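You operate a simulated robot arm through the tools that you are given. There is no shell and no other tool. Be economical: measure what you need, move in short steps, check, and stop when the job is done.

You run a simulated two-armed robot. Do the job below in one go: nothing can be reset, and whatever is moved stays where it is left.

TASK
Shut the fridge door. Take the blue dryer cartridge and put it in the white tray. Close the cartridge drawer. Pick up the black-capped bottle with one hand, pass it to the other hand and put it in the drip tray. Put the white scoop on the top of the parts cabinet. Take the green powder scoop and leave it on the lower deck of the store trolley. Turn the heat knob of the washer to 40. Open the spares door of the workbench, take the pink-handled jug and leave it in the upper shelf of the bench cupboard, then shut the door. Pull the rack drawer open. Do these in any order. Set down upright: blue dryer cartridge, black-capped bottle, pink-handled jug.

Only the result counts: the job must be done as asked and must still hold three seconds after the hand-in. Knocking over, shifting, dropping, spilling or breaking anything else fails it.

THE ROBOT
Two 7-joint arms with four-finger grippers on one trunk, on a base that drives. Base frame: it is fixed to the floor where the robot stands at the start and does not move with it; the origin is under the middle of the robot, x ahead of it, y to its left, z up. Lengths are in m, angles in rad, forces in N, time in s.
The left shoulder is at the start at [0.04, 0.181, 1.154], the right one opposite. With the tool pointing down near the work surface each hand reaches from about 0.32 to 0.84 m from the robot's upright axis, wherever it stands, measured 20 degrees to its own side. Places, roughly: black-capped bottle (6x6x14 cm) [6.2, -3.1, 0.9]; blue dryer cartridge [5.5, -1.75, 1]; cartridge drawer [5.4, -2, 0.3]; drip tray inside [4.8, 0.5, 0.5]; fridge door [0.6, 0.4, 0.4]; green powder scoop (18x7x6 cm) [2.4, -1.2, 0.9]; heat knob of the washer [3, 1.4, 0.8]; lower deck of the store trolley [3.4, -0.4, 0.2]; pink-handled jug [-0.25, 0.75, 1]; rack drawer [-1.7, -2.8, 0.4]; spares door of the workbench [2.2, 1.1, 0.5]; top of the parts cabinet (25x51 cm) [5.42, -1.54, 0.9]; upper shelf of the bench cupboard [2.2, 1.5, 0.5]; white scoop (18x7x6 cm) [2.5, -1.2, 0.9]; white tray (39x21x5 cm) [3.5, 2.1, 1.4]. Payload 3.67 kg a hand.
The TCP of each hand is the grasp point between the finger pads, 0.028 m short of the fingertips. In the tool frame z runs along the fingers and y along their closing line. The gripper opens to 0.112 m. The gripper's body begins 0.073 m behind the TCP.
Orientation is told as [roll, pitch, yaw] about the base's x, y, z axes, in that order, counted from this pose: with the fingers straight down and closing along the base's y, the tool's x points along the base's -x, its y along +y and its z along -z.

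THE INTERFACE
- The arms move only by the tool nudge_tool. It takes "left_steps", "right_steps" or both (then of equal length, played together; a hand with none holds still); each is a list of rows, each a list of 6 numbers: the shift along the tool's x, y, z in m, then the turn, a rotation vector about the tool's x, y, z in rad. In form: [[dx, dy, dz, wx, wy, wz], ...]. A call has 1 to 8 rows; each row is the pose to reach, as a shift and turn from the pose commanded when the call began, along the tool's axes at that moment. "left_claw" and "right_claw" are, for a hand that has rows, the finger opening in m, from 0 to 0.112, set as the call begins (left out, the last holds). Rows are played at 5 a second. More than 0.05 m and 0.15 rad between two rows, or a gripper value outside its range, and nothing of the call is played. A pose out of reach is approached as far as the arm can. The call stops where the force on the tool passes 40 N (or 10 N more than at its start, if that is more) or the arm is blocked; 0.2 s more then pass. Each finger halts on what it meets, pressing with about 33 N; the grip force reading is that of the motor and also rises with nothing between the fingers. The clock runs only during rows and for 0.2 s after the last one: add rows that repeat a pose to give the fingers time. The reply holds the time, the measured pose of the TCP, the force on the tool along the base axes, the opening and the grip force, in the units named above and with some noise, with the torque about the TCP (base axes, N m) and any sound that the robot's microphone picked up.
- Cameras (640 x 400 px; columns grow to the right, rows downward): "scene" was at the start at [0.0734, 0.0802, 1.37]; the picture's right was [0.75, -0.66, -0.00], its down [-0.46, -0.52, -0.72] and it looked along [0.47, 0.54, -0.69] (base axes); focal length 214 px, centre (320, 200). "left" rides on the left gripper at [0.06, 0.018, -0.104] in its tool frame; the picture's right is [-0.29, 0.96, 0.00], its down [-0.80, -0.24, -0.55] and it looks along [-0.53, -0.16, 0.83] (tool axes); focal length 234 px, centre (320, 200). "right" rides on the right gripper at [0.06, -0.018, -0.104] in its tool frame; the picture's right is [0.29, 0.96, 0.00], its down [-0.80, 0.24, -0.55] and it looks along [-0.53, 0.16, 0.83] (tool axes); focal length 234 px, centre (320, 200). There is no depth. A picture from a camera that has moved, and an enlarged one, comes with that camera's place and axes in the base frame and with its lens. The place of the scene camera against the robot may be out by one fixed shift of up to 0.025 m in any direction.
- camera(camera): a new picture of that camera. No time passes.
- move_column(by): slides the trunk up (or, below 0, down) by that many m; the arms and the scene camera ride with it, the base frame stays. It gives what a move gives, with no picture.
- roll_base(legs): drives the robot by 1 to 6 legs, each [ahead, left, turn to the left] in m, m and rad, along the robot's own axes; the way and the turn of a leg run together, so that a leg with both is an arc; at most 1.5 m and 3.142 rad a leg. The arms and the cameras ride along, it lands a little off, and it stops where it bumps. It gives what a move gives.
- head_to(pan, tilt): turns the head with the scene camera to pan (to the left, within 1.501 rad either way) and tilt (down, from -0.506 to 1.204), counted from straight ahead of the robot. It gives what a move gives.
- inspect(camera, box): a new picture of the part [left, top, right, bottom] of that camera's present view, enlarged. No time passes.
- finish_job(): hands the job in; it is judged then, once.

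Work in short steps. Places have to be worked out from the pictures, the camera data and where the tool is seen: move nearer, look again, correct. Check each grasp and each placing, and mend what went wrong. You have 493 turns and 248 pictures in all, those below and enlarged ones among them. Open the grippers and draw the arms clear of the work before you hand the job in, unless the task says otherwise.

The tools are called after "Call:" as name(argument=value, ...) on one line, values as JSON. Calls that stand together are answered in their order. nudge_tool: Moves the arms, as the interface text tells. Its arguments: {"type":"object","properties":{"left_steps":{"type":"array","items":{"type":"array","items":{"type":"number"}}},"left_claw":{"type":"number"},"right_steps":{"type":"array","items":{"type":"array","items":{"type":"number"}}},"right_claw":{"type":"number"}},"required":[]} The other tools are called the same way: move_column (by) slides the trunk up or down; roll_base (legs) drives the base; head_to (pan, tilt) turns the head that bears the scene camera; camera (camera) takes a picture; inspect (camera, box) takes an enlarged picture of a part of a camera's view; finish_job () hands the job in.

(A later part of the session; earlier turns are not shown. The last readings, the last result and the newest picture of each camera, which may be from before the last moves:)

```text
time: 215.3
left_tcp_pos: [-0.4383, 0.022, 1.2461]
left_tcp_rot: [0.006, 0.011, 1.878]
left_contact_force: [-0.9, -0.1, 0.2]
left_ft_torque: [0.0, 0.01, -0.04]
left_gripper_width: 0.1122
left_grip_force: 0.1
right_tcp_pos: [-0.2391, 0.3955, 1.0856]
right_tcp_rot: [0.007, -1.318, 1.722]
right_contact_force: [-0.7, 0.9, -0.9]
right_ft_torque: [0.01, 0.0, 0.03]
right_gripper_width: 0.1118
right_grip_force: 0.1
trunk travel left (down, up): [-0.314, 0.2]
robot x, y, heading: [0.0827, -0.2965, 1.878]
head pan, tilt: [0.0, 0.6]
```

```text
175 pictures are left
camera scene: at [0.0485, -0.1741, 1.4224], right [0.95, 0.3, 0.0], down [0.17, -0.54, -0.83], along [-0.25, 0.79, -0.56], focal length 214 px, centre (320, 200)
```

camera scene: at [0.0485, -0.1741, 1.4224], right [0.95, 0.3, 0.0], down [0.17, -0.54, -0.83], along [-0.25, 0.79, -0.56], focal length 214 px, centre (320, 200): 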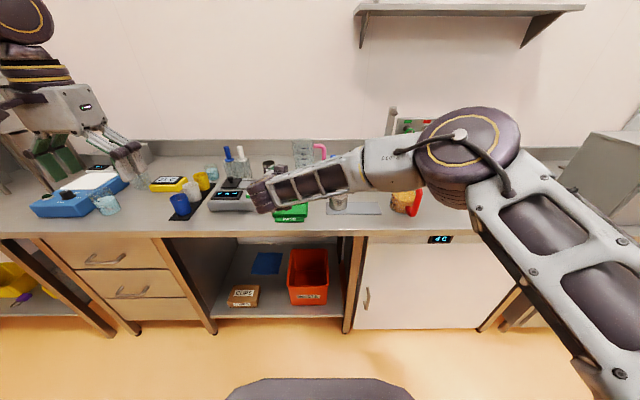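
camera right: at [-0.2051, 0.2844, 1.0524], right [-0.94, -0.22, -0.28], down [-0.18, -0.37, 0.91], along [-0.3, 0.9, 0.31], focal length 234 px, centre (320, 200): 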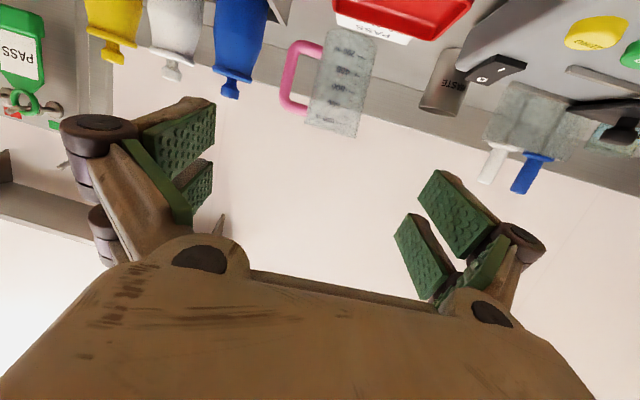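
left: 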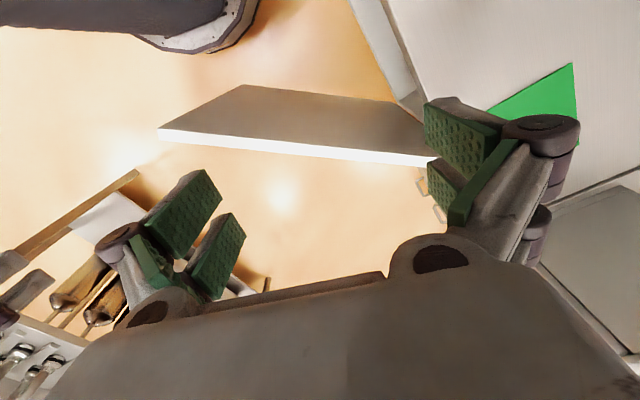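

The jug body is about 9–10 cm wide, at (-0.327,0.735), rim 1.06. I drive forward 0.22, then lower the open hand to grasp height.

Call:
roll_base(legs=[[0.22, 0, 0]])

Call:
nudge_tool(right_steps=[[0.03, 0, 0, 0, 0, 0], [0.06, 0, 0, 0, 0, 0], [0.085, 0, 0, 0, 0, 0]])

Call:
camera(camera="right")

Call:
inspect(camera="scene", box=[220, 100, 400, 260])

```text
time: 217.0
left_tcp_pos: [-0.5067, 0.235, 1.2473]
left_tcp_rot: [0.005, 0.009, 1.88]
left_contact_force: [-0.6, -0.5, 0.1]
left_ft_torque: [0.01, 0.0, -0.04]
left_gripper_width: 0.1118
left_grip_force: 0.0
right_tcp_pos: [-0.3098, 0.6083, 1.0853]
right_tcp_rot: [0.007, -1.315, 1.723]
right_contact_force: [-0.6, 0.2, 0.8]
right_ft_torque: [0.0, -0.01, -0.02]
right_gripper_width: 0.112
right_grip_force: 0.0
trunk travel left (down, up): [-0.314, 0.2]
robot x, y, heading: [0.0163, -0.0804, 1.878]
head pan, tilt: [0.0, 0.6]
```

```text
time: 217.8
left_tcp_pos: [-0.5057, 0.235, 1.2467]
left_tcp_rot: [0.006, 0.01, 1.878]
left_contact_force: [-0.6, -0.1, 0.2]
left_ft_torque: [0.0, -0.04, 0.0]
left_gripper_width: 0.112
left_grip_force: 0.0
right_tcp_pos: [-0.3056, 0.5861, 1.0022]
right_tcp_rot: [0.007, -1.318, 1.723]
right_contact_force: [0.4, -0.1, 0.3]
right_ft_torque: [0.03, 0.02, -0.01]
right_gripper_width: 0.112
right_grip_force: 0.0
trunk travel left (down, up): [-0.314, 0.2]
robot x, y, heading: [0.015, -0.0825, 1.879]
head pan, tilt: [0.0, 0.6]
```

```text
174 pictures are left
camera right: at [-0.2705, 0.4749, 0.9699], right [-0.93, -0.22, -0.28], down [-0.18, -0.37, 0.91], along [-0.3, 0.9, 0.31], focal length 234 px, centre (320, 200)
```

right: 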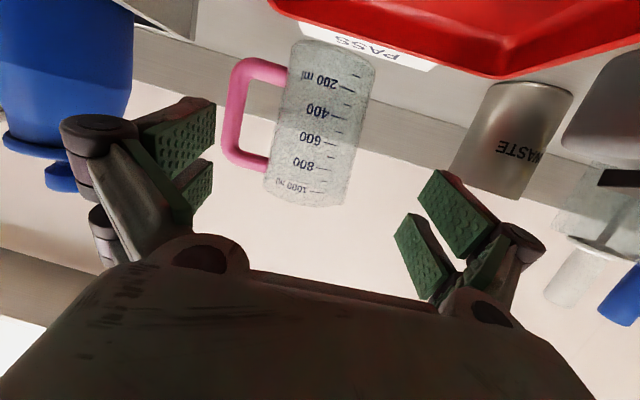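

```text
2.50 times, centred on (310, 180) of scene
camera zoom: at [-0.0196, 0.0401, 1.4224], right [0.95, 0.3, 0.0], down [0.17, -0.54, -0.82], along [-0.25, 0.79, -0.57], focal length 536 px, centre (345, 250)
```

zoom: 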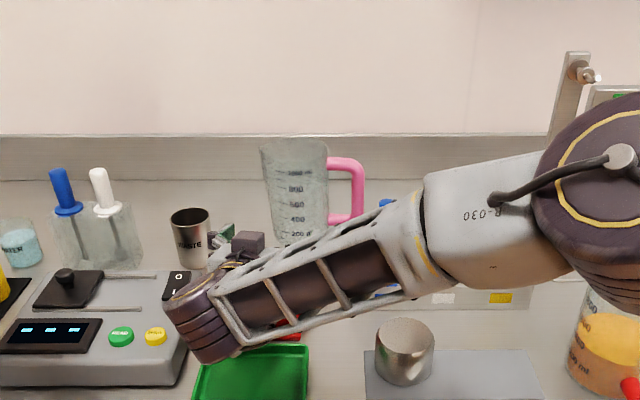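

The right finger can pass through the handle loop while the pads take the body. I advance with slight correction and look again part-way.

Call:
nudge_tool(right_steps=[[-0.006, 0.003, 0.03, 0, 0, 0], [-0.012, 0.005, 0.06, 0, 0, 0], [-0.012, 0.005, 0.085, 0, 0, 0]])

Call:
camera(camera="right")

```text
time: 218.6
left_tcp_pos: [-0.5068, 0.2344, 1.2455]
left_tcp_rot: [0.004, 0.01, 1.881]
left_contact_force: [0.8, 0.2, 0.0]
left_ft_torque: [0.0, -0.02, 0.0]
left_gripper_width: 0.1121
left_grip_force: 0.1
right_tcp_pos: [-0.3233, 0.6708, 0.9937]
right_tcp_rot: [0.006, -1.318, 1.724]
right_contact_force: [0.0, 0.0, 0.2]
right_ft_torque: [0.01, 0.0, -0.03]
right_gripper_width: 0.1117
right_grip_force: 0.0
trunk travel left (down, up): [-0.314, 0.2]
robot x, y, heading: [0.0165, -0.0813, 1.878]
head pan, tilt: [0.0, 0.6]
```

```text
172 pictures are left
camera right: at [-0.288, 0.5607, 0.9618], right [-0.93, -0.22, -0.28], down [-0.18, -0.37, 0.91], along [-0.31, 0.9, 0.31], focal length 234 px, centre (320, 200)
```

right: 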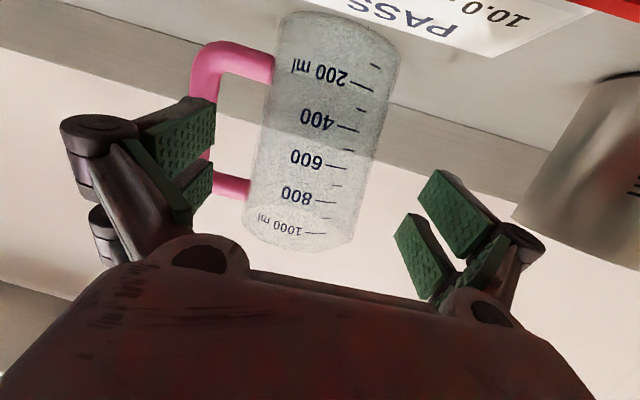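

Centred; I narrow the opening to 0.10 so the finger clears the handle bar, then advance to the jug's axis and close.

Call:
nudge_tool(right_steps=[[0.004, 0, 0.0, 0, 0, 0], [0.008, 0, 0.02, 0, 0, 0], [0.008, 0, 0.04, 0, 0, 0], [0.008, 0, 0.06, 0, 0, 0]], right_claw=0.1)

Call:
camera(camera="right")

```text
time: 219.6
left_tcp_pos: [-0.5072, 0.2342, 1.2456]
left_tcp_rot: [0.006, 0.011, 1.878]
left_contact_force: [0.1, 0.2, 0.6]
left_ft_torque: [-0.03, 0.0, 0.01]
left_gripper_width: 0.1121
left_grip_force: 0.0
right_tcp_pos: [-0.3334, 0.7272, 0.9718]
right_tcp_rot: [0.005, -1.318, 1.725]
right_contact_force: [-0.3, 0.2, -0.2]
right_ft_torque: [0.02, 0.01, 0.01]
right_gripper_width: 0.1003
right_grip_force: 0.0
trunk travel left (down, up): [-0.314, 0.2]
robot x, y, heading: [0.0129, -0.0834, 1.878]
head pan, tilt: [0.0, 0.6]
```

```text
171 pictures are left
camera right: at [-0.2977, 0.6154, 0.9403], right [-0.93, -0.22, -0.28], down [-0.18, -0.37, 0.91], along [-0.3, 0.9, 0.31], focal length 234 px, centre (320, 200)
```

right: 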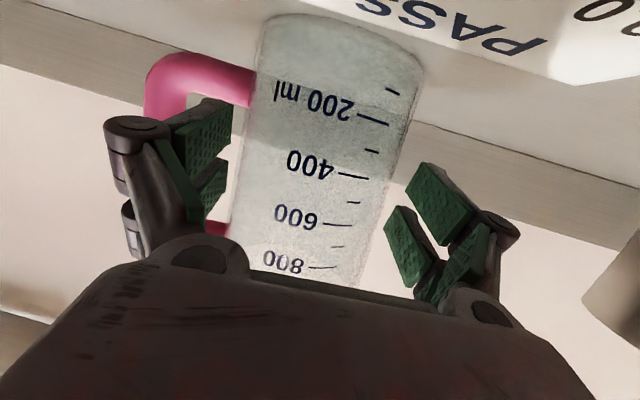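

The body is between the pads. I close the fingers.

Call:
nudge_tool(right_steps=[[0, 0, 0.005, 0, 0, 0], [0, 0, 0.005, 0, 0, 0], [0, 0, 0.005, 0, 0, 0], [0, 0, 0.005, 0, 0, 0]], right_claw=0.0)

Call:
camera(camera="right")

```text
time: 220.6
left_tcp_pos: [-0.5063, 0.2351, 1.2459]
left_tcp_rot: [0.006, 0.011, 1.88]
left_contact_force: [-0.5, -0.5, 0.5]
left_ft_torque: [-0.01, -0.03, 0.02]
left_gripper_width: 0.112
left_grip_force: 0.0
right_tcp_pos: [-0.3333, 0.7328, 0.9708]
right_tcp_rot: [0.007, -1.318, 1.723]
right_contact_force: [0.1, 0.2, -0.9]
right_ft_torque: [-0.01, 0.01, -0.01]
right_gripper_width: 0.0
right_grip_force: 33.1
trunk travel left (down, up): [-0.314, 0.2]
robot x, y, heading: [0.0136, -0.0799, 1.879]
head pan, tilt: [0.0, 0.6]
```

```text
170 pictures are left
camera right: at [-0.2989, 0.6203, 0.9382], right [-0.93, -0.22, -0.28], down [-0.18, -0.37, 0.91], along [-0.3, 0.9, 0.31], focal length 234 px, centre (320, 200)
```

right: 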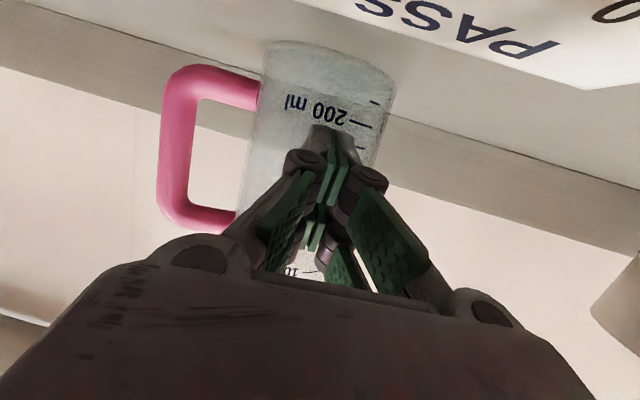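

The fingers closed short and nudged the jug back ~3 cm; it still stands. Its axis is farther than I took. I retreat, open fully and look again.

Call:
nudge_tool(right_steps=[[0, 0, -0.04, 0, 0, 0]])

Call:
nudge_tool(right_steps=[[0, 0, 0, 0, 0, 0], [0, 0, 0, 0, 0, 0], [0, 0, 0, 0, 0, 0]], right_claw=0.112)

Call:
camera(camera="right")

Call:
inspect(camera="scene", box=[220, 100, 400, 260])

```text
time: 221.0
left_tcp_pos: [-0.5044, 0.2335, 1.2473]
left_tcp_rot: [0.011, 0.009, 1.881]
left_contact_force: [0.3, -0.5, 0.4]
left_ft_torque: [0.01, 0.06, 0.03]
left_gripper_width: 0.1118
left_grip_force: 0.0
right_tcp_pos: [-0.3262, 0.6903, 0.9792]
right_tcp_rot: [0.016, -1.317, 1.717]
right_contact_force: [-0.3, -3.4, -2.3]
right_ft_torque: [0.27, 0.0, -0.11]
right_gripper_width: 0.0
right_grip_force: 33.1
trunk travel left (down, up): [-0.314, 0.2]
robot x, y, heading: [0.0161, -0.0842, 1.881]
head pan, tilt: [0.0, 0.6]
```

```text
time: 221.8
left_tcp_pos: [-0.506, 0.2348, 1.2456]
left_tcp_rot: [0.006, 0.009, 1.881]
left_contact_force: [-0.1, 0.1, -0.6]
left_ft_torque: [-0.03, -0.03, -0.02]
left_gripper_width: 0.1121
left_grip_force: 0.0
right_tcp_pos: [-0.3291, 0.6932, 0.9788]
right_tcp_rot: [0.006, -1.318, 1.722]
right_contact_force: [0.1, -0.2, 0.3]
right_ft_torque: [-0.01, -0.02, -0.01]
right_gripper_width: 0.1042
right_grip_force: 0.0
trunk travel left (down, up): [-0.314, 0.2]
robot x, y, heading: [0.0173, -0.0831, 1.88]
head pan, tilt: [0.0, 0.6]
```

```text
169 pictures are left
camera right: at [-0.2923, 0.5819, 0.9482], right [-0.93, -0.22, -0.28], down [-0.18, -0.37, 0.91], along [-0.3, 0.9, 0.31], focal length 234 px, centre (320, 200)
```

right: 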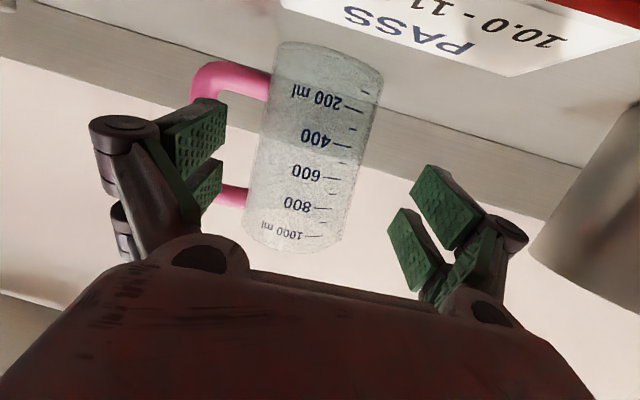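

```text
2.50 times, centred on (310, 180) of scene
camera zoom: at [-0.02, 0.04, 1.4223], right [0.95, 0.3, 0.0], down [0.17, -0.54, -0.82], along [-0.25, 0.79, -0.57], focal length 536 px, centre (345, 250)
```

zoom: 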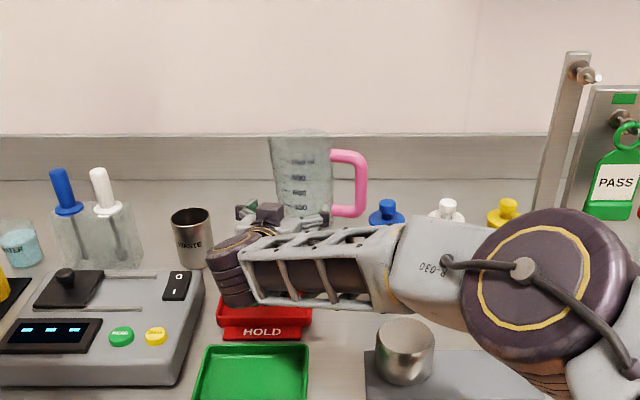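

The jug axis is now about 9.5 cm ahead, slightly to the right. I advance deeper this time, past its axis, and check before closing.

Call:
nudge_tool(right_steps=[[0, -0.004, 0.025, 0, 0, 0], [0, -0.007, 0.05, 0, 0, 0], [0, -0.007, 0.075, 0, 0, 0], [0, -0.007, 0.1, 0, 0, 0]], right_claw=0.104)

Call:
camera(camera="right")

```text
time: 222.8
left_tcp_pos: [-0.5043, 0.2302, 1.2477]
left_tcp_rot: [0.007, 0.009, 1.879]
left_contact_force: [0.0, -0.1, -1.0]
left_ft_torque: [0.0, 0.01, 0.0]
left_gripper_width: 0.1119
left_grip_force: 0.0
right_tcp_pos: [-0.3298, 0.7339, 0.9651]
right_tcp_rot: [0.013, -1.311, 1.721]
right_contact_force: [9.5, -14.9, 8.1]
right_ft_torque: [-1.62, -0.75, 0.58]
right_gripper_width: 0.104
right_grip_force: 0.0
right hand out of reach, approached as far as the arm can: row 3, 4
trunk travel left (down, up): [-0.314, 0.2]
robot x, y, heading: [0.0166, -0.0839, 1.874]
head pan, tilt: [0.0, 0.6]
stopped in row 4 (right hand): the force on the tool passed its limit at 42 N (the readings are from after the stop); the commanded pose is now the measured one
```

```text
167 pictures are left
camera right: at [-0.294, 0.6229, 0.9325], right [-0.93, -0.23, -0.28], down [-0.18, -0.36, 0.91], along [-0.31, 0.9, 0.3], focal length 234 px, centre (320, 200)
```

right: 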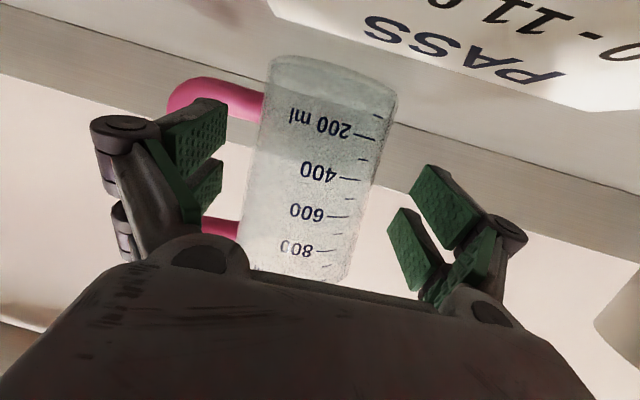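

Call:
inspect(camera="scene", box=[240, 120, 360, 220])

```text
4.00 times, centred on (300, 170) of scene
camera zoom: at [-0.0172, 0.0359, 1.4228], right [0.95, 0.3, 0.0], down [0.17, -0.54, -0.83], along [-0.25, 0.79, -0.56], focal length 858 px, centre (400, 320)
```

zoom: 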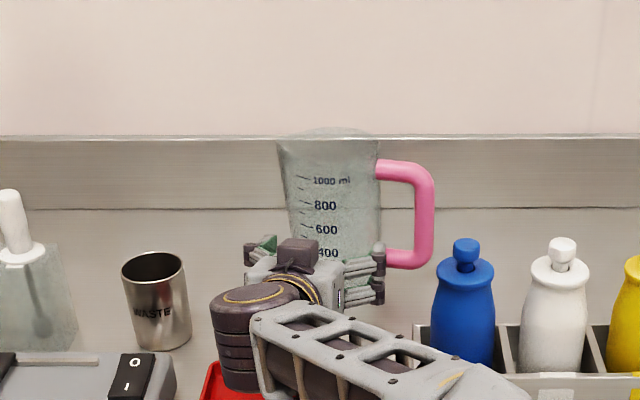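

The right finger met the handle's lower bar. I pull back, raise 2 cm, move the base 4 cm closer for reach, and re-advance.

Call:
nudge_tool(right_steps=[[0, 0, -0.03, 0, 0, 0], [-0.012, 0, -0.05, 0, 0, 0], [-0.022, 0, -0.06, 0, 0, 0]])

Call:
roll_base(legs=[[0.04, 0, 0]])

Call:
camera(camera="right")

```text
time: 223.2
left_tcp_pos: [-0.5051, 0.2329, 1.2453]
left_tcp_rot: [0.006, 0.01, 1.88]
left_contact_force: [0.0, 0.3, -0.1]
left_ft_torque: [-0.02, 0.02, -0.02]
left_gripper_width: 0.1123
left_grip_force: 0.1
right_tcp_pos: [-0.3222, 0.7383, 0.9702]
right_tcp_rot: [0.112, -1.313, 1.595]
right_contact_force: [-0.5, 0.5, 2.4]
right_ft_torque: [-0.18, -0.04, -0.01]
right_gripper_width: 0.1038
right_grip_force: 0.1
trunk travel left (down, up): [-0.314, 0.2]
robot x, y, heading: [0.016, -0.0818, 1.884]
head pan, tilt: [0.0, 0.6]
stopped in row 1 (right hand): the force on the tool passed its limit at 107 N (the readings are from after the stop); the commanded pose is now the measured one
```

```text
time: 224.1
left_tcp_pos: [-0.5166, 0.2654, 1.2476]
left_tcp_rot: [0.006, 0.006, 1.882]
left_contact_force: [0.0, 0.6, 0.4]
left_ft_torque: [0.06, 0.04, 0.01]
left_gripper_width: 0.1119
left_grip_force: 0.0
right_tcp_pos: [-0.3351, 0.7708, 0.9729]
right_tcp_rot: [0.112, -1.318, 1.595]
right_contact_force: [0.5, -1.1, 0.3]
right_ft_torque: [0.01, 0.01, -0.02]
right_gripper_width: 0.1041
right_grip_force: 0.3
trunk travel left (down, up): [-0.314, 0.2]
robot x, y, heading: [0.0035, -0.0469, 1.875]
head pan, tilt: [0.0, 0.6]
```

```text
165 pictures are left
camera right: at [-0.3026, 0.6585, 0.9403], right [-0.95, -0.2, -0.25], down [-0.17, -0.36, 0.92], along [-0.27, 0.91, 0.31], focal length 234 px, centre (320, 200)
```

right: 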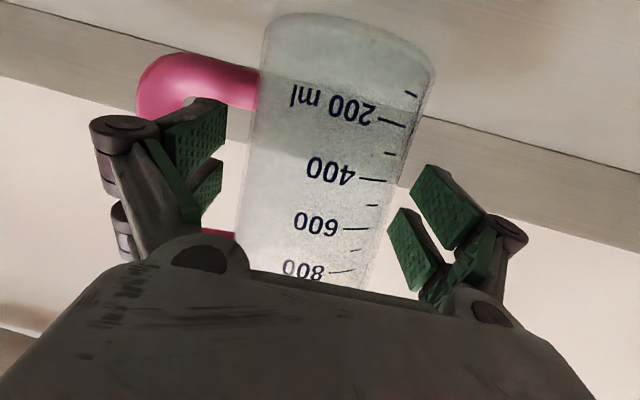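

The finger now passes freely and the body is centred. I go 2.5 cm deeper, past the jug's axis.

Call:
nudge_tool(right_steps=[[-0.003, 0, 0.008, 0, 0, 0], [-0.006, 0, 0.016, 0, 0, 0], [-0.008, 0, 0.025, 0, 0, 0]])

Call:
camera(camera="right")

```text
time: 224.8
left_tcp_pos: [-0.5177, 0.2713, 1.2454]
left_tcp_rot: [0.006, 0.01, 1.883]
left_contact_force: [-0.1, 0.0, 0.0]
left_ft_torque: [-0.04, -0.04, 0.0]
left_gripper_width: 0.1119
left_grip_force: 0.1
right_tcp_pos: [-0.3294, 0.7836, 0.9658]
right_tcp_rot: [0.107, -1.311, 1.602]
right_contact_force: [0.3, -1.2, -0.7]
right_ft_torque: [-0.02, 0.01, 0.01]
right_gripper_width: 0.1043
right_grip_force: 0.3
right hand out of reach, approached as far as the arm can: row 1, 2, 3
trunk travel left (down, up): [-0.314, 0.2]
robot x, y, heading: [0.001, -0.049, 1.883]
head pan, tilt: [0.0, 0.6]
```

```text
164 pictures are left
camera right: at [-0.2971, 0.6718, 0.9337], right [-0.95, -0.2, -0.25], down [-0.17, -0.36, 0.92], along [-0.28, 0.91, 0.31], focal length 234 px, centre (320, 200)
```

right: 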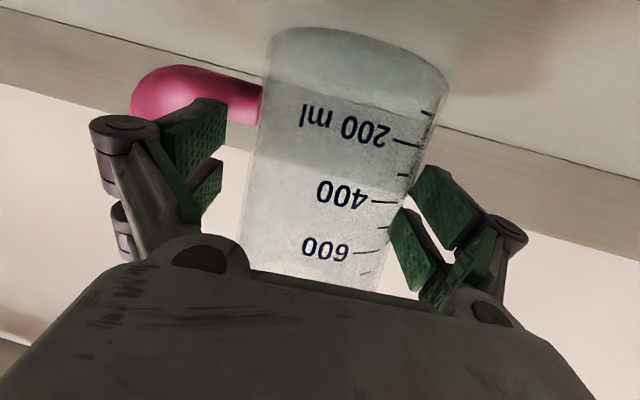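

The arm is at its reach limit. I retreat, shift the base left so the right shoulder lines up with the jug, and re-aim.

Call:
nudge_tool(right_steps=[[0, 0, -0.03, 0, 0, 0], [0, 0, -0.06, 0, 0, 0], [0, 0, -0.09, 0, 0, 0], [0, 0, -0.13, 0, 0, 0]])

Call:
roll_base(legs=[[0.02, 0.15, 0]])

Call:
nudge_tool(right_steps=[[0, -0.04, 0, 0, 0, 0], [0, -0.08, 0, 0, 0, 0], [-0.02, -0.12, 0, 0, 0, 0], [-0.03, -0.145, 0, 0, 0, 0]])

Call:
camera(camera="right")

```text
time: 225.8
left_tcp_pos: [-0.5181, 0.2697, 1.2469]
left_tcp_rot: [0.007, 0.008, 1.883]
left_contact_force: [0.5, -0.1, 0.4]
left_ft_torque: [0.0, 0.01, -0.02]
left_gripper_width: 0.1119
left_grip_force: 0.1
right_tcp_pos: [-0.3094, 0.6592, 1.0013]
right_tcp_rot: [0.108, -1.316, 1.599]
right_contact_force: [0.5, 0.6, 0.5]
right_ft_torque: [0.02, -0.01, 0.02]
right_gripper_width: 0.1043
right_grip_force: 0.0
trunk travel left (down, up): [-0.314, 0.2]
robot x, y, heading: [0.0051, -0.0454, 1.879]
head pan, tilt: [0.0, 0.6]
```

```text
time: 227.1
left_tcp_pos: [-0.6374, 0.2482, 1.2449]
left_tcp_rot: [0.003, 0.01, 1.881]
left_contact_force: [-0.8, 0.4, -0.6]
left_ft_torque: [0.04, -0.1, -0.01]
left_gripper_width: 0.112
left_grip_force: 0.1
right_tcp_pos: [-0.4241, 0.6398, 1.0002]
right_tcp_rot: [0.032, -1.318, 1.67]
right_contact_force: [-0.9, -0.8, -0.7]
right_ft_torque: [-0.02, -0.06, -0.04]
right_gripper_width: 0.1039
right_grip_force: 0.1
trunk travel left (down, up): [-0.314, 0.2]
robot x, y, heading: [-0.1082, -0.0676, 1.882]
head pan, tilt: [0.0, 0.6]
stopped in leg 1: the force on the tool passed its limit at 101 N (the readings are from after the stop); the commanded pose is now the measured one
```

```text
time: 228.1
left_tcp_pos: [-0.6339, 0.2469, 1.2473]
left_tcp_rot: [0.006, 0.008, 1.882]
left_contact_force: [-0.1, 0.1, 0.4]
left_ft_torque: [-0.02, 0.0, 0.01]
left_gripper_width: 0.1121
left_grip_force: 0.1
right_tcp_pos: [-0.28, 0.6651, 1.0318]
right_tcp_rot: [0.05, -1.325, 1.65]
right_contact_force: [-12.9, -2.6, 32.5]
right_ft_torque: [-0.39, -1.2, -0.26]
right_gripper_width: 0.1046
right_grip_force: 0.1
trunk travel left (down, up): [-0.314, 0.2]
robot x, y, heading: [-0.1113, -0.066, 1.875]
head pan, tilt: [0.0, 0.6]
```

```text
163 pictures are left
camera right: at [-0.2476, 0.553, 0.998], right [-0.94, -0.19, -0.27], down [-0.18, -0.37, 0.91], along [-0.27, 0.91, 0.32], focal length 234 px, centre (320, 200)
```

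right: 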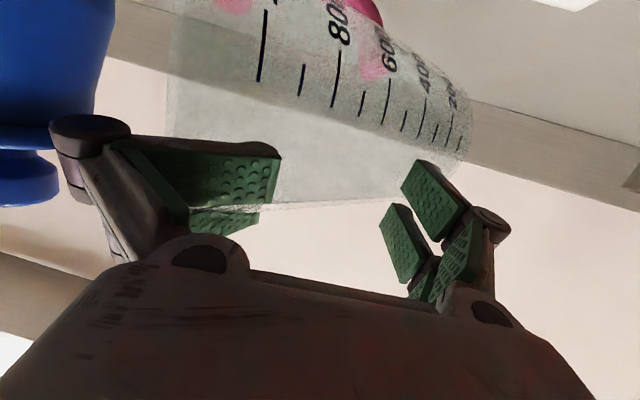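

The jug got caught during the strafe. I look at its state before anything else.

Call:
inspect(camera="scene", box=[260, 100, 460, 230])

Call:
camera(camera="left")

```text
3.08 times, centred on (360, 165) of scene
camera zoom: at [-0.1464, 0.0522, 1.4229], right [0.95, 0.3, 0.0], down [0.17, -0.54, -0.83], along [-0.25, 0.79, -0.56], focal length 660 px, centre (197, 308)
```

zoom: 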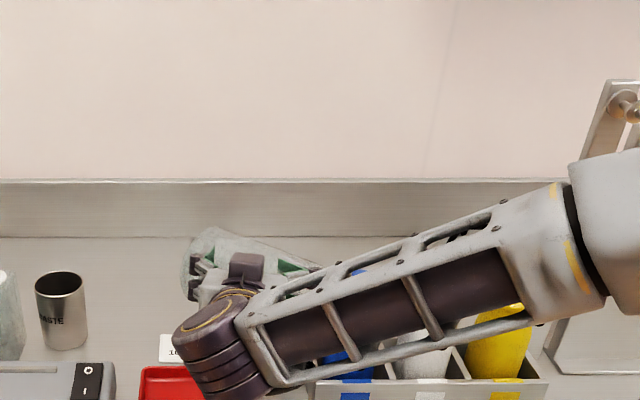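

```text
161 pictures are left
camera left: at [-0.6313, 0.1851, 1.3527], right [-1.0, -0.02, 0.0], down [-0.01, 0.84, 0.55], along [-0.01, 0.55, -0.84], focal length 234 px, centre (320, 200)
```

left: 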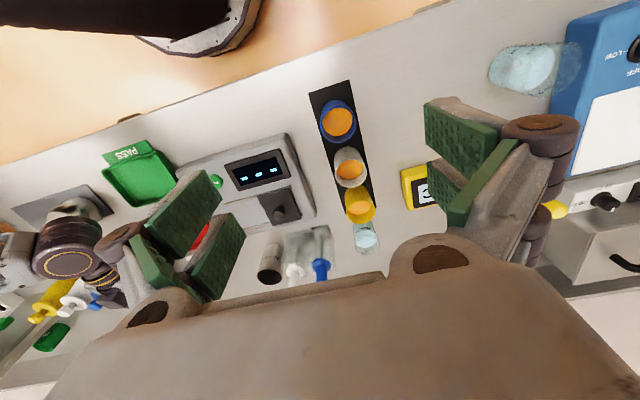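

The jug has tipped onto its side, mouth to the right. I lift the hand straight up slowly to free it and look.

Call:
nudge_tool(right_steps=[[-0.02, 0, 0, 0, 0, 0], [-0.04, 0, 0, 0, 0, 0], [-0.06, 0, -0.01, 0, 0, 0], [-0.09, 0, -0.03, 0, 0, 0], [-0.12, 0, -0.05, 0, 0, 0], [-0.15, 0, -0.08, 0, 0, 0]])

Call:
camera(camera="right")

Call:
inspect(camera="scene", box=[260, 100, 460, 230])

```text
time: 229.5
left_tcp_pos: [-0.6327, 0.2473, 1.246]
left_tcp_rot: [0.006, 0.01, 1.882]
left_contact_force: [0.6, -0.2, 0.1]
left_ft_torque: [0.03, 0.0, -0.01]
left_gripper_width: 0.112
left_grip_force: 0.1
right_tcp_pos: [-0.2702, 0.6241, 1.1937]
right_tcp_rot: [0.039, -1.319, 1.659]
right_contact_force: [-0.3, -0.9, 1.3]
right_ft_torque: [0.01, -0.01, -0.01]
right_gripper_width: 0.1038
right_grip_force: 0.1
trunk travel left (down, up): [-0.314, 0.2]
robot x, y, heading: [-0.1129, -0.0666, 1.88]
head pan, tilt: [0.0, 0.6]
```

```text
160 pictures are left
camera right: at [-0.2381, 0.5118, 1.1618], right [-0.94, -0.19, -0.27], down [-0.19, -0.36, 0.91], along [-0.27, 0.91, 0.31], focal length 234 px, centre (320, 200)
```

right: 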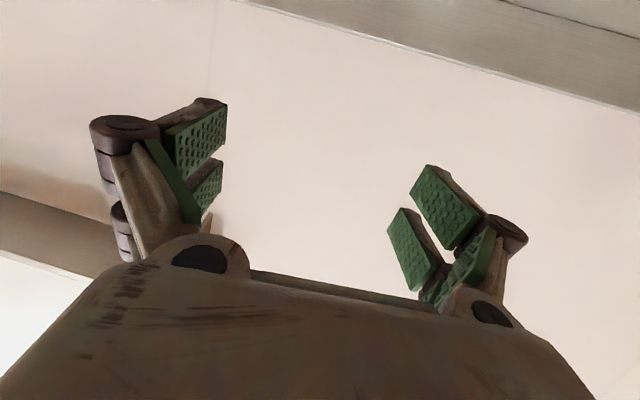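

```text
3.08 times, centred on (360, 165) of scene
camera zoom: at [-0.146, 0.0545, 1.4225], right [0.95, 0.3, 0.0], down [0.17, -0.54, -0.83], along [-0.25, 0.79, -0.56], focal length 660 px, centre (197, 308)
```

zoom: 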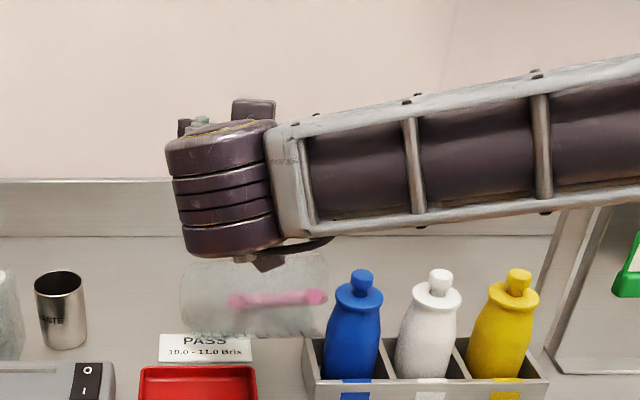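

The jug lies on its side with its base toward −x, centred near (-0.29,0.77). I'll pick it from above with the left hand, standing parallel to the counter, so that pitching the hand forward sets the jug upright. First I back away and turn.

Call:
roll_base(legs=[[-0.35, 0, 0], [0, 0, -1.57]])

Call:
head_to(pan=1.2, tilt=0.6)

Call:
camera(camera="scene")

```text
time: 236.2
left_tcp_pos: [0.335, 0.1034, 1.2455]
left_tcp_rot: [0.008, 0.011, 0.26]
left_contact_force: [0.4, 0.1, 0.3]
left_ft_torque: [0.01, 0.01, -0.01]
left_gripper_width: 0.112
left_grip_force: 0.2
right_tcp_pos: [0.6927, -0.2772, 1.1941]
right_tcp_rot: [0.043, -1.319, 0.037]
right_contact_force: [0.6, -1.0, -0.4]
right_ft_torque: [-0.02, 0.01, 0.02]
right_gripper_width: 0.1042
right_grip_force: 0.1
trunk travel left (down, up): [-0.314, 0.2]
robot x, y, heading: [-0.0064, -0.4008, 0.257]
head pan, tilt: [0.0, 0.6]
```

```text
time: 237.6
left_tcp_pos: [0.3354, 0.1046, 1.2456]
left_tcp_rot: [0.008, 0.01, 0.261]
left_contact_force: [-0.3, 0.5, 0.6]
left_ft_torque: [0.01, -0.01, 0.04]
left_gripper_width: 0.1118
left_grip_force: 0.2
right_tcp_pos: [0.6919, -0.2779, 1.193]
right_tcp_rot: [0.042, -1.318, 0.037]
right_contact_force: [-0.3, -0.5, 0.9]
right_ft_torque: [0.01, 0.02, 0.01]
right_gripper_width: 0.104
right_grip_force: 0.1
trunk travel left (down, up): [-0.314, 0.2]
robot x, y, heading: [-0.0085, -0.3987, 0.255]
head pan, tilt: [1.201, 0.6]
```

```text
158 pictures are left
camera scene: at [0.0221, -0.2896, 1.4224], right [0.99, -0.11, 0.0], down [-0.06, -0.56, -0.82], along [0.09, 0.82, -0.57], focal length 214 px, centre (320, 200)
```

scene: 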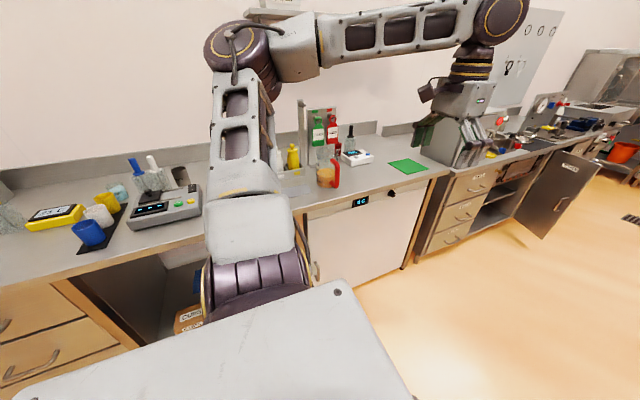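

I move alongside the counter, then bring the left hand over the jug with its camera watching.

Call:
roll_base(legs=[[0, 0, 0.055], [-0.11, 0.3, 0]])

Call:
nudge_tool(left_steps=[[0.03, 0.03, 0, 0, 0, 0], [0.06, 0.065, 0, 0, 0, 0], [0.09, 0.1, 0, 0, 0, 0], [0.12, 0.135, 0, 0, 0, 0], [0.15, 0.17, 0, 0, 0, 0], [0.18, 0.205, 0, 0, 0, 0], [0.21, 0.24, 0, 0, 0, 0], [0.24, 0.27, 0, 0, 0, 0]])

Call:
camera(camera="left")

```text
time: 240.2
left_tcp_pos: [0.1095, 0.3768, 1.2459]
left_tcp_rot: [0.006, 0.01, 0.321]
left_contact_force: [-0.6, 0.2, -0.2]
left_ft_torque: [0.0, 0.03, -0.02]
left_gripper_width: 0.112
left_grip_force: 0.0
right_tcp_pos: [0.4882, 0.0173, 1.1928]
right_tcp_rot: [0.042, -1.316, 0.095]
right_contact_force: [0.3, 0.4, -0.7]
right_ft_torque: [0.02, 0.0, -0.01]
right_gripper_width: 0.1038
right_grip_force: 0.0
trunk travel left (down, up): [-0.314, 0.2]
robot x, y, heading: [-0.1984, -0.147, 0.322]
head pan, tilt: [1.201, 0.6]
```

```text
time: 242.0
left_tcp_pos: [-0.2052, 0.5592, 1.2509]
left_tcp_rot: [0.005, 0.01, 0.317]
left_contact_force: [-0.2, 0.8, -0.4]
left_ft_torque: [0.0, 0.02, -0.01]
left_gripper_width: 0.1119
left_grip_force: 0.1
right_tcp_pos: [0.4882, 0.0184, 1.1933]
right_tcp_rot: [0.04, -1.318, 0.098]
right_contact_force: [-0.5, 0.5, 0.1]
right_ft_torque: [-0.02, 0.01, -0.03]
right_gripper_width: 0.104
right_grip_force: 0.1
trunk travel left (down, up): [-0.314, 0.2]
robot x, y, heading: [-0.195, -0.1467, 0.317]
head pan, tilt: [1.201, 0.6]
```

```text
157 pictures are left
camera left: at [-0.2649, 0.5584, 1.3558], right [-0.03, 1.0, 0.0], down [0.84, 0.02, 0.54], along [0.54, 0.02, -0.84], focal length 234 px, centre (320, 200)
```

left: 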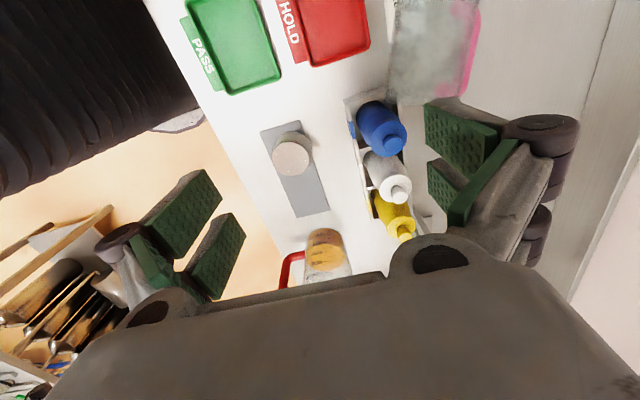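

The jug lies at the upper right of the view, handle toward the wall. I move over it and look again.

Call:
nudge_tool(left_steps=[[0.015, 0.04, 0, 0, 0, 0], [0.03, 0.08, 0, 0, 0, 0], [0.05, 0.12, 0, 0, 0, 0], [0.07, 0.15, 0, 0, 0, 0], [0.09, 0.17, 0.0, 0, 0, 0]])

Call:
camera(camera="left")

```text
time: 243.2
left_tcp_pos: [-0.3459, 0.6913, 1.2522]
left_tcp_rot: [0.007, 0.011, 0.319]
left_contact_force: [1.1, 0.3, 0.6]
left_ft_torque: [-0.04, -0.02, -0.02]
left_gripper_width: 0.1119
left_grip_force: 0.0
right_tcp_pos: [0.4879, 0.0182, 1.1945]
right_tcp_rot: [0.041, -1.317, 0.096]
right_contact_force: [-0.3, -0.4, 0.4]
right_ft_torque: [0.02, -0.02, 0.02]
right_gripper_width: 0.104
right_grip_force: 0.1
trunk travel left (down, up): [-0.314, 0.2]
robot x, y, heading: [-0.2038, -0.1459, 0.317]
head pan, tilt: [1.201, 0.6]
```

```text
156 pictures are left
camera left: at [-0.4056, 0.6896, 1.358], right [-0.03, 1.0, 0.0], down [0.84, 0.02, 0.54], along [0.54, 0.02, -0.84], focal length 234 px, centre (320, 200)
```

left: 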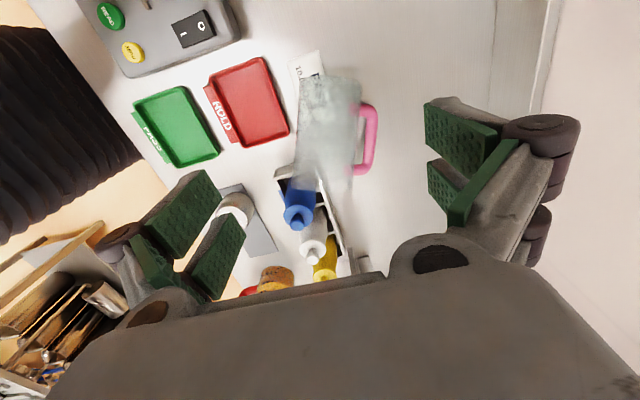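

The grasp point (handle-loop centre) works out to (-0.281,0.718), jug axis heading ~0.17. I align yaw and lower part-way.

Call:
nudge_tool(left_steps=[[-0.02, 0, 0.03, 0, 0, 0.05], [-0.04, 0.003, 0.06, 0, 0, 0.1], [-0.06, 0.005, 0.095, 0, 0, 0.145], [-0.07, 0.005, 0.13, 0, 0, 0.145], [-0.07, 0.005, 0.165, 0, 0, 0.145]])

Call:
camera(camera="left")

```text
time: 244.4
left_tcp_pos: [-0.2806, 0.7176, 1.0862]
left_tcp_rot: [0.006, 0.01, 0.174]
left_contact_force: [-1.0, -0.3, -0.9]
left_ft_torque: [0.0, 0.02, -0.04]
left_gripper_width: 0.1118
left_grip_force: 0.0
right_tcp_pos: [0.4875, 0.0196, 1.1935]
right_tcp_rot: [0.04, -1.318, 0.096]
right_contact_force: [0.9, 0.7, -0.3]
right_ft_torque: [-0.02, -0.03, 0.0]
right_gripper_width: 0.1039
right_grip_force: 0.0
trunk travel left (down, up): [-0.314, 0.2]
robot x, y, heading: [-0.2021, -0.1452, 0.318]
head pan, tilt: [1.201, 0.6]
```

```text
155 pictures are left
camera left: at [-0.3402, 0.7244, 1.1923], right [0.12, 0.99, 0.0], down [0.83, -0.1, 0.54], along [0.54, -0.06, -0.84], focal length 234 px, centre (320, 200)
```

left: 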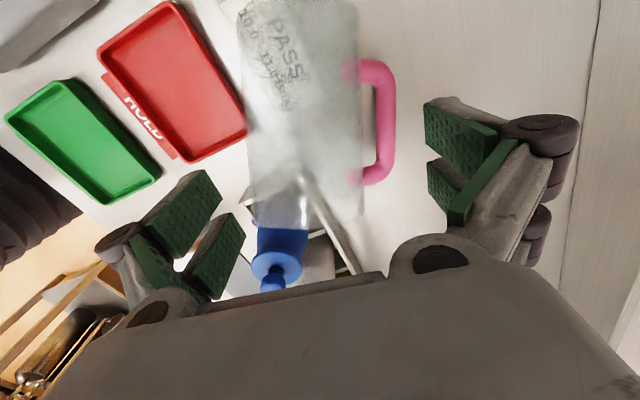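

Scaling shows the counter is about z 0.945, so the lying jug's axis is near z≈0.995 and the body about 10 cm. I correct sideways and lower a bit more, then look.

Call:
nudge_tool(left_steps=[[0, -0.007, 0.01, 0, 0, 0], [0, -0.013, 0.02, 0, 0, 0], [0, -0.013, 0.03, 0, 0, 0]], left_claw=0.112)

Call:
camera(camera="left")

```text
time: 245.2
left_tcp_pos: [-0.2772, 0.7055, 1.0566]
left_tcp_rot: [0.005, 0.013, 0.175]
left_contact_force: [-0.8, -0.7, -0.4]
left_ft_torque: [0.02, -0.01, -0.01]
left_gripper_width: 0.1121
left_grip_force: 0.0
right_tcp_pos: [0.489, 0.0186, 1.1934]
right_tcp_rot: [0.041, -1.317, 0.097]
right_contact_force: [0.4, -0.6, 0.1]
right_ft_torque: [-0.04, -0.02, 0.02]
right_gripper_width: 0.1041
right_grip_force: 0.1
trunk travel left (down, up): [-0.314, 0.2]
robot x, y, heading: [-0.2022, -0.1471, 0.321]
head pan, tilt: [1.201, 0.6]
```

```text
154 pictures are left
camera left: at [-0.3374, 0.713, 1.1618], right [0.12, 0.99, 0.0], down [0.83, -0.1, 0.54], along [0.54, -0.06, -0.84], focal length 234 px, centre (320, 200)
```

left: 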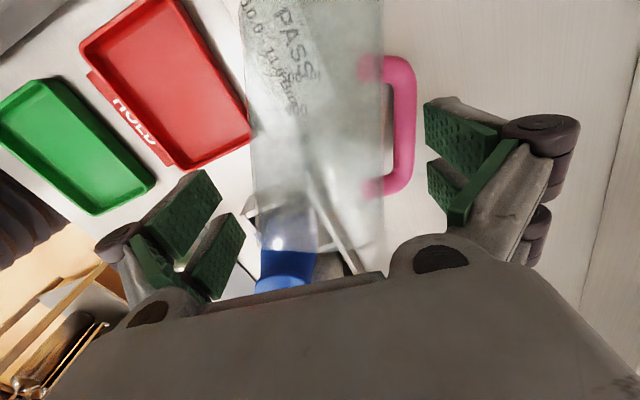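

I lower another 5 cm carefully and check the picture.

Call:
nudge_tool(left_steps=[[0, -0.002, 0.02, 0, 0, 0], [0, -0.003, 0.04, 0, 0, 0], [0, -0.003, 0.055, 0, 0, 0]])

Call:
camera(camera="left")

```text
time: 246.0
left_tcp_pos: [-0.2783, 0.704, 1.0019]
left_tcp_rot: [0.006, 0.013, 0.176]
left_contact_force: [0.0, -0.3, -0.3]
left_ft_torque: [0.0, 0.01, -0.01]
left_gripper_width: 0.112
left_grip_force: 0.0
right_tcp_pos: [0.4871, 0.0189, 1.1938]
right_tcp_rot: [0.042, -1.317, 0.096]
right_contact_force: [-0.8, 0.6, -0.6]
right_ft_torque: [0.04, -0.01, 0.01]
right_gripper_width: 0.104
right_grip_force: 0.0
trunk travel left (down, up): [-0.314, 0.2]
robot x, y, heading: [-0.2019, -0.1464, 0.318]
head pan, tilt: [1.201, 0.6]
```

```text
153 pictures are left
camera left: at [-0.3381, 0.7113, 1.1079], right [0.12, 0.99, 0.0], down [0.83, -0.1, 0.54], along [0.54, -0.06, -0.84], focal length 234 px, centre (320, 200)
```

left: 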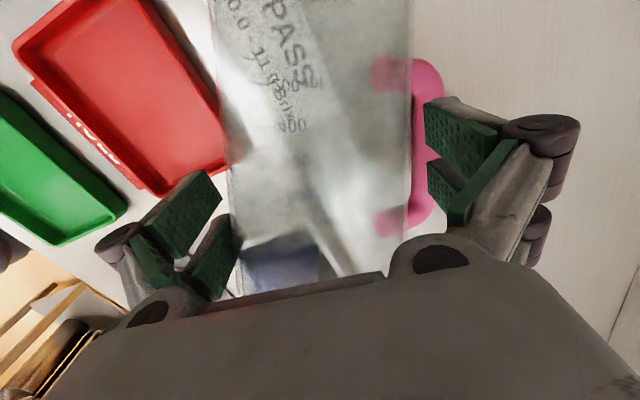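

Body is centred and the axis is level with the pads. I go 8 mm lower and close.

Call:
nudge_tool(left_steps=[[0, 0, 0.008, 0, 0, 0], [0, 0, 0.008, 0, 0, 0], [0, 0, 0.008, 0, 0, 0], [0, 0, 0.008, 0, 0, 0]], left_claw=0.0)

Call:
camera(camera="left")

```text
time: 247.0
left_tcp_pos: [-0.2777, 0.7025, 0.9977]
left_tcp_rot: [0.012, 0.009, 0.176]
left_contact_force: [-1.9, 13.7, 34.1]
left_ft_torque: [1.41, 0.22, -0.08]
left_gripper_width: 0.0998
left_grip_force: 32.9
right_tcp_pos: [0.489, 0.0153, 1.194]
right_tcp_rot: [0.05, -1.318, 0.085]
right_contact_force: [0.8, -0.6, 0.5]
right_ft_torque: [-0.01, 0.02, 0.01]
right_gripper_width: 0.1038
right_grip_force: 0.1
trunk travel left (down, up): [-0.314, 0.2]
robot x, y, heading: [-0.1998, -0.1457, 0.321]
head pan, tilt: [1.201, 0.6]
```

```text
152 pictures are left
camera left: at [-0.3384, 0.7104, 1.1034], right [0.12, 0.99, 0.01], down [0.83, -0.1, 0.54], along [0.54, -0.05, -0.84], focal length 234 px, centre (320, 200)
```

left: 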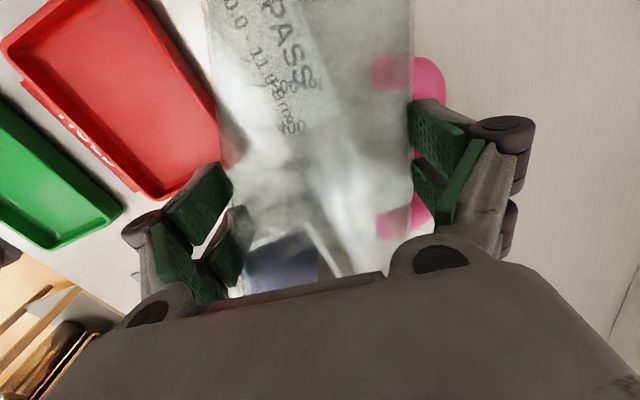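

The pads hold at 0.0998 m. I lift gently and check that the jug comes along.

Call:
nudge_tool(left_steps=[[0, 0, -0.01, 0, 0, 0], [0, 0, -0.02, 0, 0, 0], [0, 0, -0.04, 0, 0, 0], [0, 0, -0.06, 0, 0, 0]])

Call:
camera(camera="left")

```text
time: 248.0
left_tcp_pos: [-0.2777, 0.7043, 1.0529]
left_tcp_rot: [0.003, 0.013, 0.175]
left_contact_force: [-0.1, -0.1, -0.8]
left_ft_torque: [-0.03, -0.02, -0.01]
left_gripper_width: 0.0704
left_grip_force: 33.4
right_tcp_pos: [0.4879, 0.018, 1.1937]
right_tcp_rot: [0.043, -1.316, 0.096]
right_contact_force: [-0.5, -0.8, 0.0]
right_ft_torque: [0.0, -0.02, 0.01]
right_gripper_width: 0.1041
right_grip_force: 0.1
trunk travel left (down, up): [-0.314, 0.2]
robot x, y, heading: [-0.2019, -0.1491, 0.32]
head pan, tilt: [1.201, 0.6]
```

```text
151 pictures are left
camera left: at [-0.3376, 0.711, 1.1582], right [0.12, 0.99, 0.0], down [0.83, -0.1, 0.54], along [0.54, -0.06, -0.84], focal length 234 px, centre (320, 200)
```

left: 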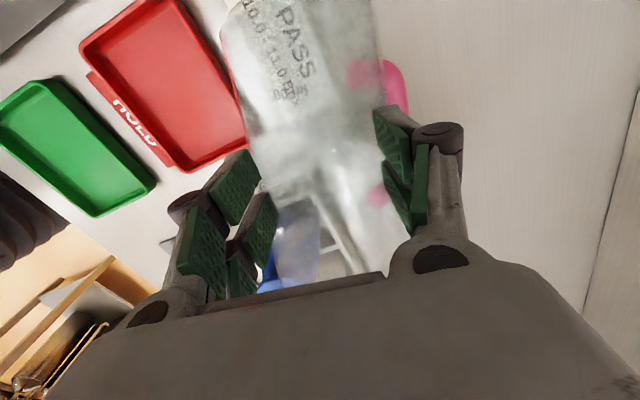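

It slipped off (contact above the widest line, blocked by the handle). I'll grip at the base end, where no handle interferes. I move back over that end and look.

Call:
nudge_tool(left_steps=[[0, 0, -0.03, 0, 0, 0], [0.03, 0.005, -0.06, 0, 0, 0], [0.06, 0.005, -0.08, 0, 0, 0], [0.075, 0.005, -0.08, 0, 0, 0]], left_claw=0.112)

Call:
camera(camera="left")

```text
time: 249.0
left_tcp_pos: [-0.3535, 0.6944, 1.1332]
left_tcp_rot: [0.007, 0.012, 0.173]
left_contact_force: [0.4, 0.0, 0.0]
left_ft_torque: [-0.03, -0.02, 0.02]
left_gripper_width: 0.1122
left_grip_force: 0.1
right_tcp_pos: [0.4891, 0.0176, 1.1939]
right_tcp_rot: [0.04, -1.318, 0.096]
right_contact_force: [-0.5, -0.5, 0.9]
right_ft_torque: [0.02, -0.01, 0.0]
right_gripper_width: 0.1041
right_grip_force: 0.0
trunk travel left (down, up): [-0.314, 0.2]
robot x, y, heading: [-0.1997, -0.1425, 0.322]
head pan, tilt: [1.201, 0.6]
```

```text
150 pictures are left
camera left: at [-0.4119, 0.7015, 1.241], right [0.12, 0.99, 0.0], down [0.83, -0.1, 0.54], along [0.54, -0.06, -0.84], focal length 234 px, centre (320, 200)
```

left: 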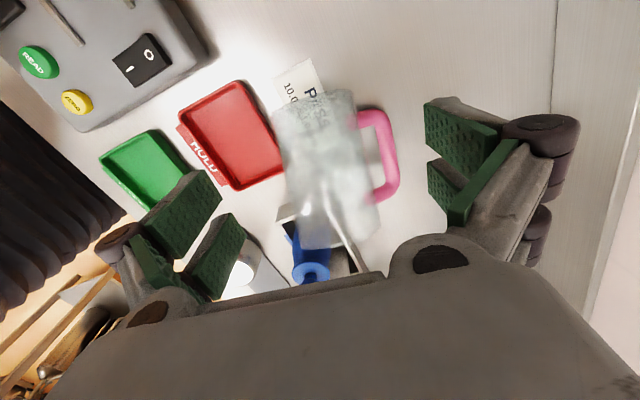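

Call:
inspect(camera="left", box=[240, 70, 440, 290])

```text
1.82 times, centred on (340, 180) of left
camera zoom: at [-0.4119, 0.7015, 1.241], right [0.12, 0.99, 0.0], down [0.83, -0.1, 0.54], along [0.54, -0.06, -0.84], focal length 426 px, centre (284, 236)
```

zoom: 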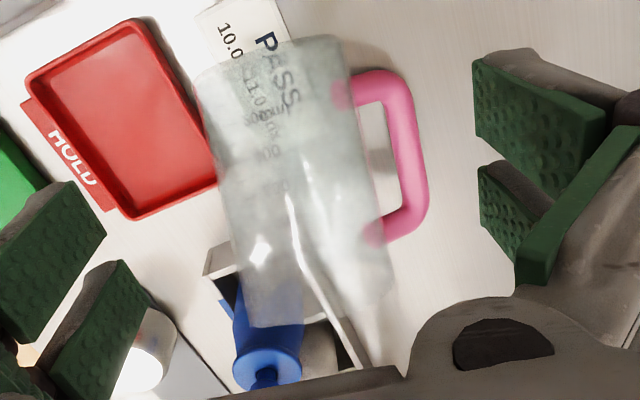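

The jug's base is at −x and the handle lies low on the wall side; the middle of the handle bar is near (-0.29,0.778). I'll grip that bar instead: one finger in the loop, one outside. I move above it with a 4 cm opening.

Call:
nudge_tool(left_steps=[[-0.03, 0.03, 0, 0, 0, 0.04], [-0.055, 0.06, 0, 0, 0, 0.08], [-0.077, 0.072, 0.02, 0, 0, 0.1], [-0.077, 0.072, 0.05, 0, 0, 0.1], [-0.077, 0.072, 0.07, 0, 0, 0.1]], left_claw=0.045)

Call:
camera(camera="left")

```text
time: 250.2
left_tcp_pos: [-0.2919, 0.7799, 1.0644]
left_tcp_rot: [0.004, 0.012, 0.075]
left_contact_force: [0.2, -0.4, -0.5]
left_ft_torque: [0.01, -0.01, 0.0]
left_gripper_width: 0.0452
left_grip_force: 0.1
right_tcp_pos: [0.4887, 0.0183, 1.1944]
right_tcp_rot: [0.039, -1.319, 0.097]
right_contact_force: [-0.4, -0.2, 0.1]
right_ft_torque: [0.02, 0.0, 0.04]
right_gripper_width: 0.104
right_grip_force: 0.0
trunk travel left (down, up): [-0.314, 0.2]
robot x, y, heading: [-0.1986, -0.1463, 0.318]
head pan, tilt: [1.201, 0.6]
```

```text
148 pictures are left
camera left: at [-0.3499, 0.7935, 1.17], right [0.22, 0.98, 0.0], down [0.82, -0.18, 0.54], along [0.53, -0.12, -0.84], focal length 234 px, centre (320, 200)
```

left: 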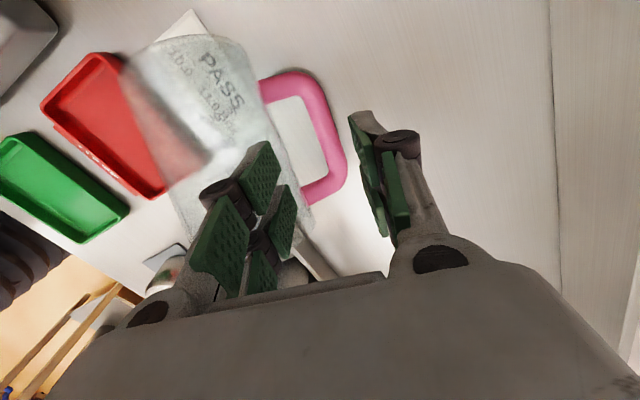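

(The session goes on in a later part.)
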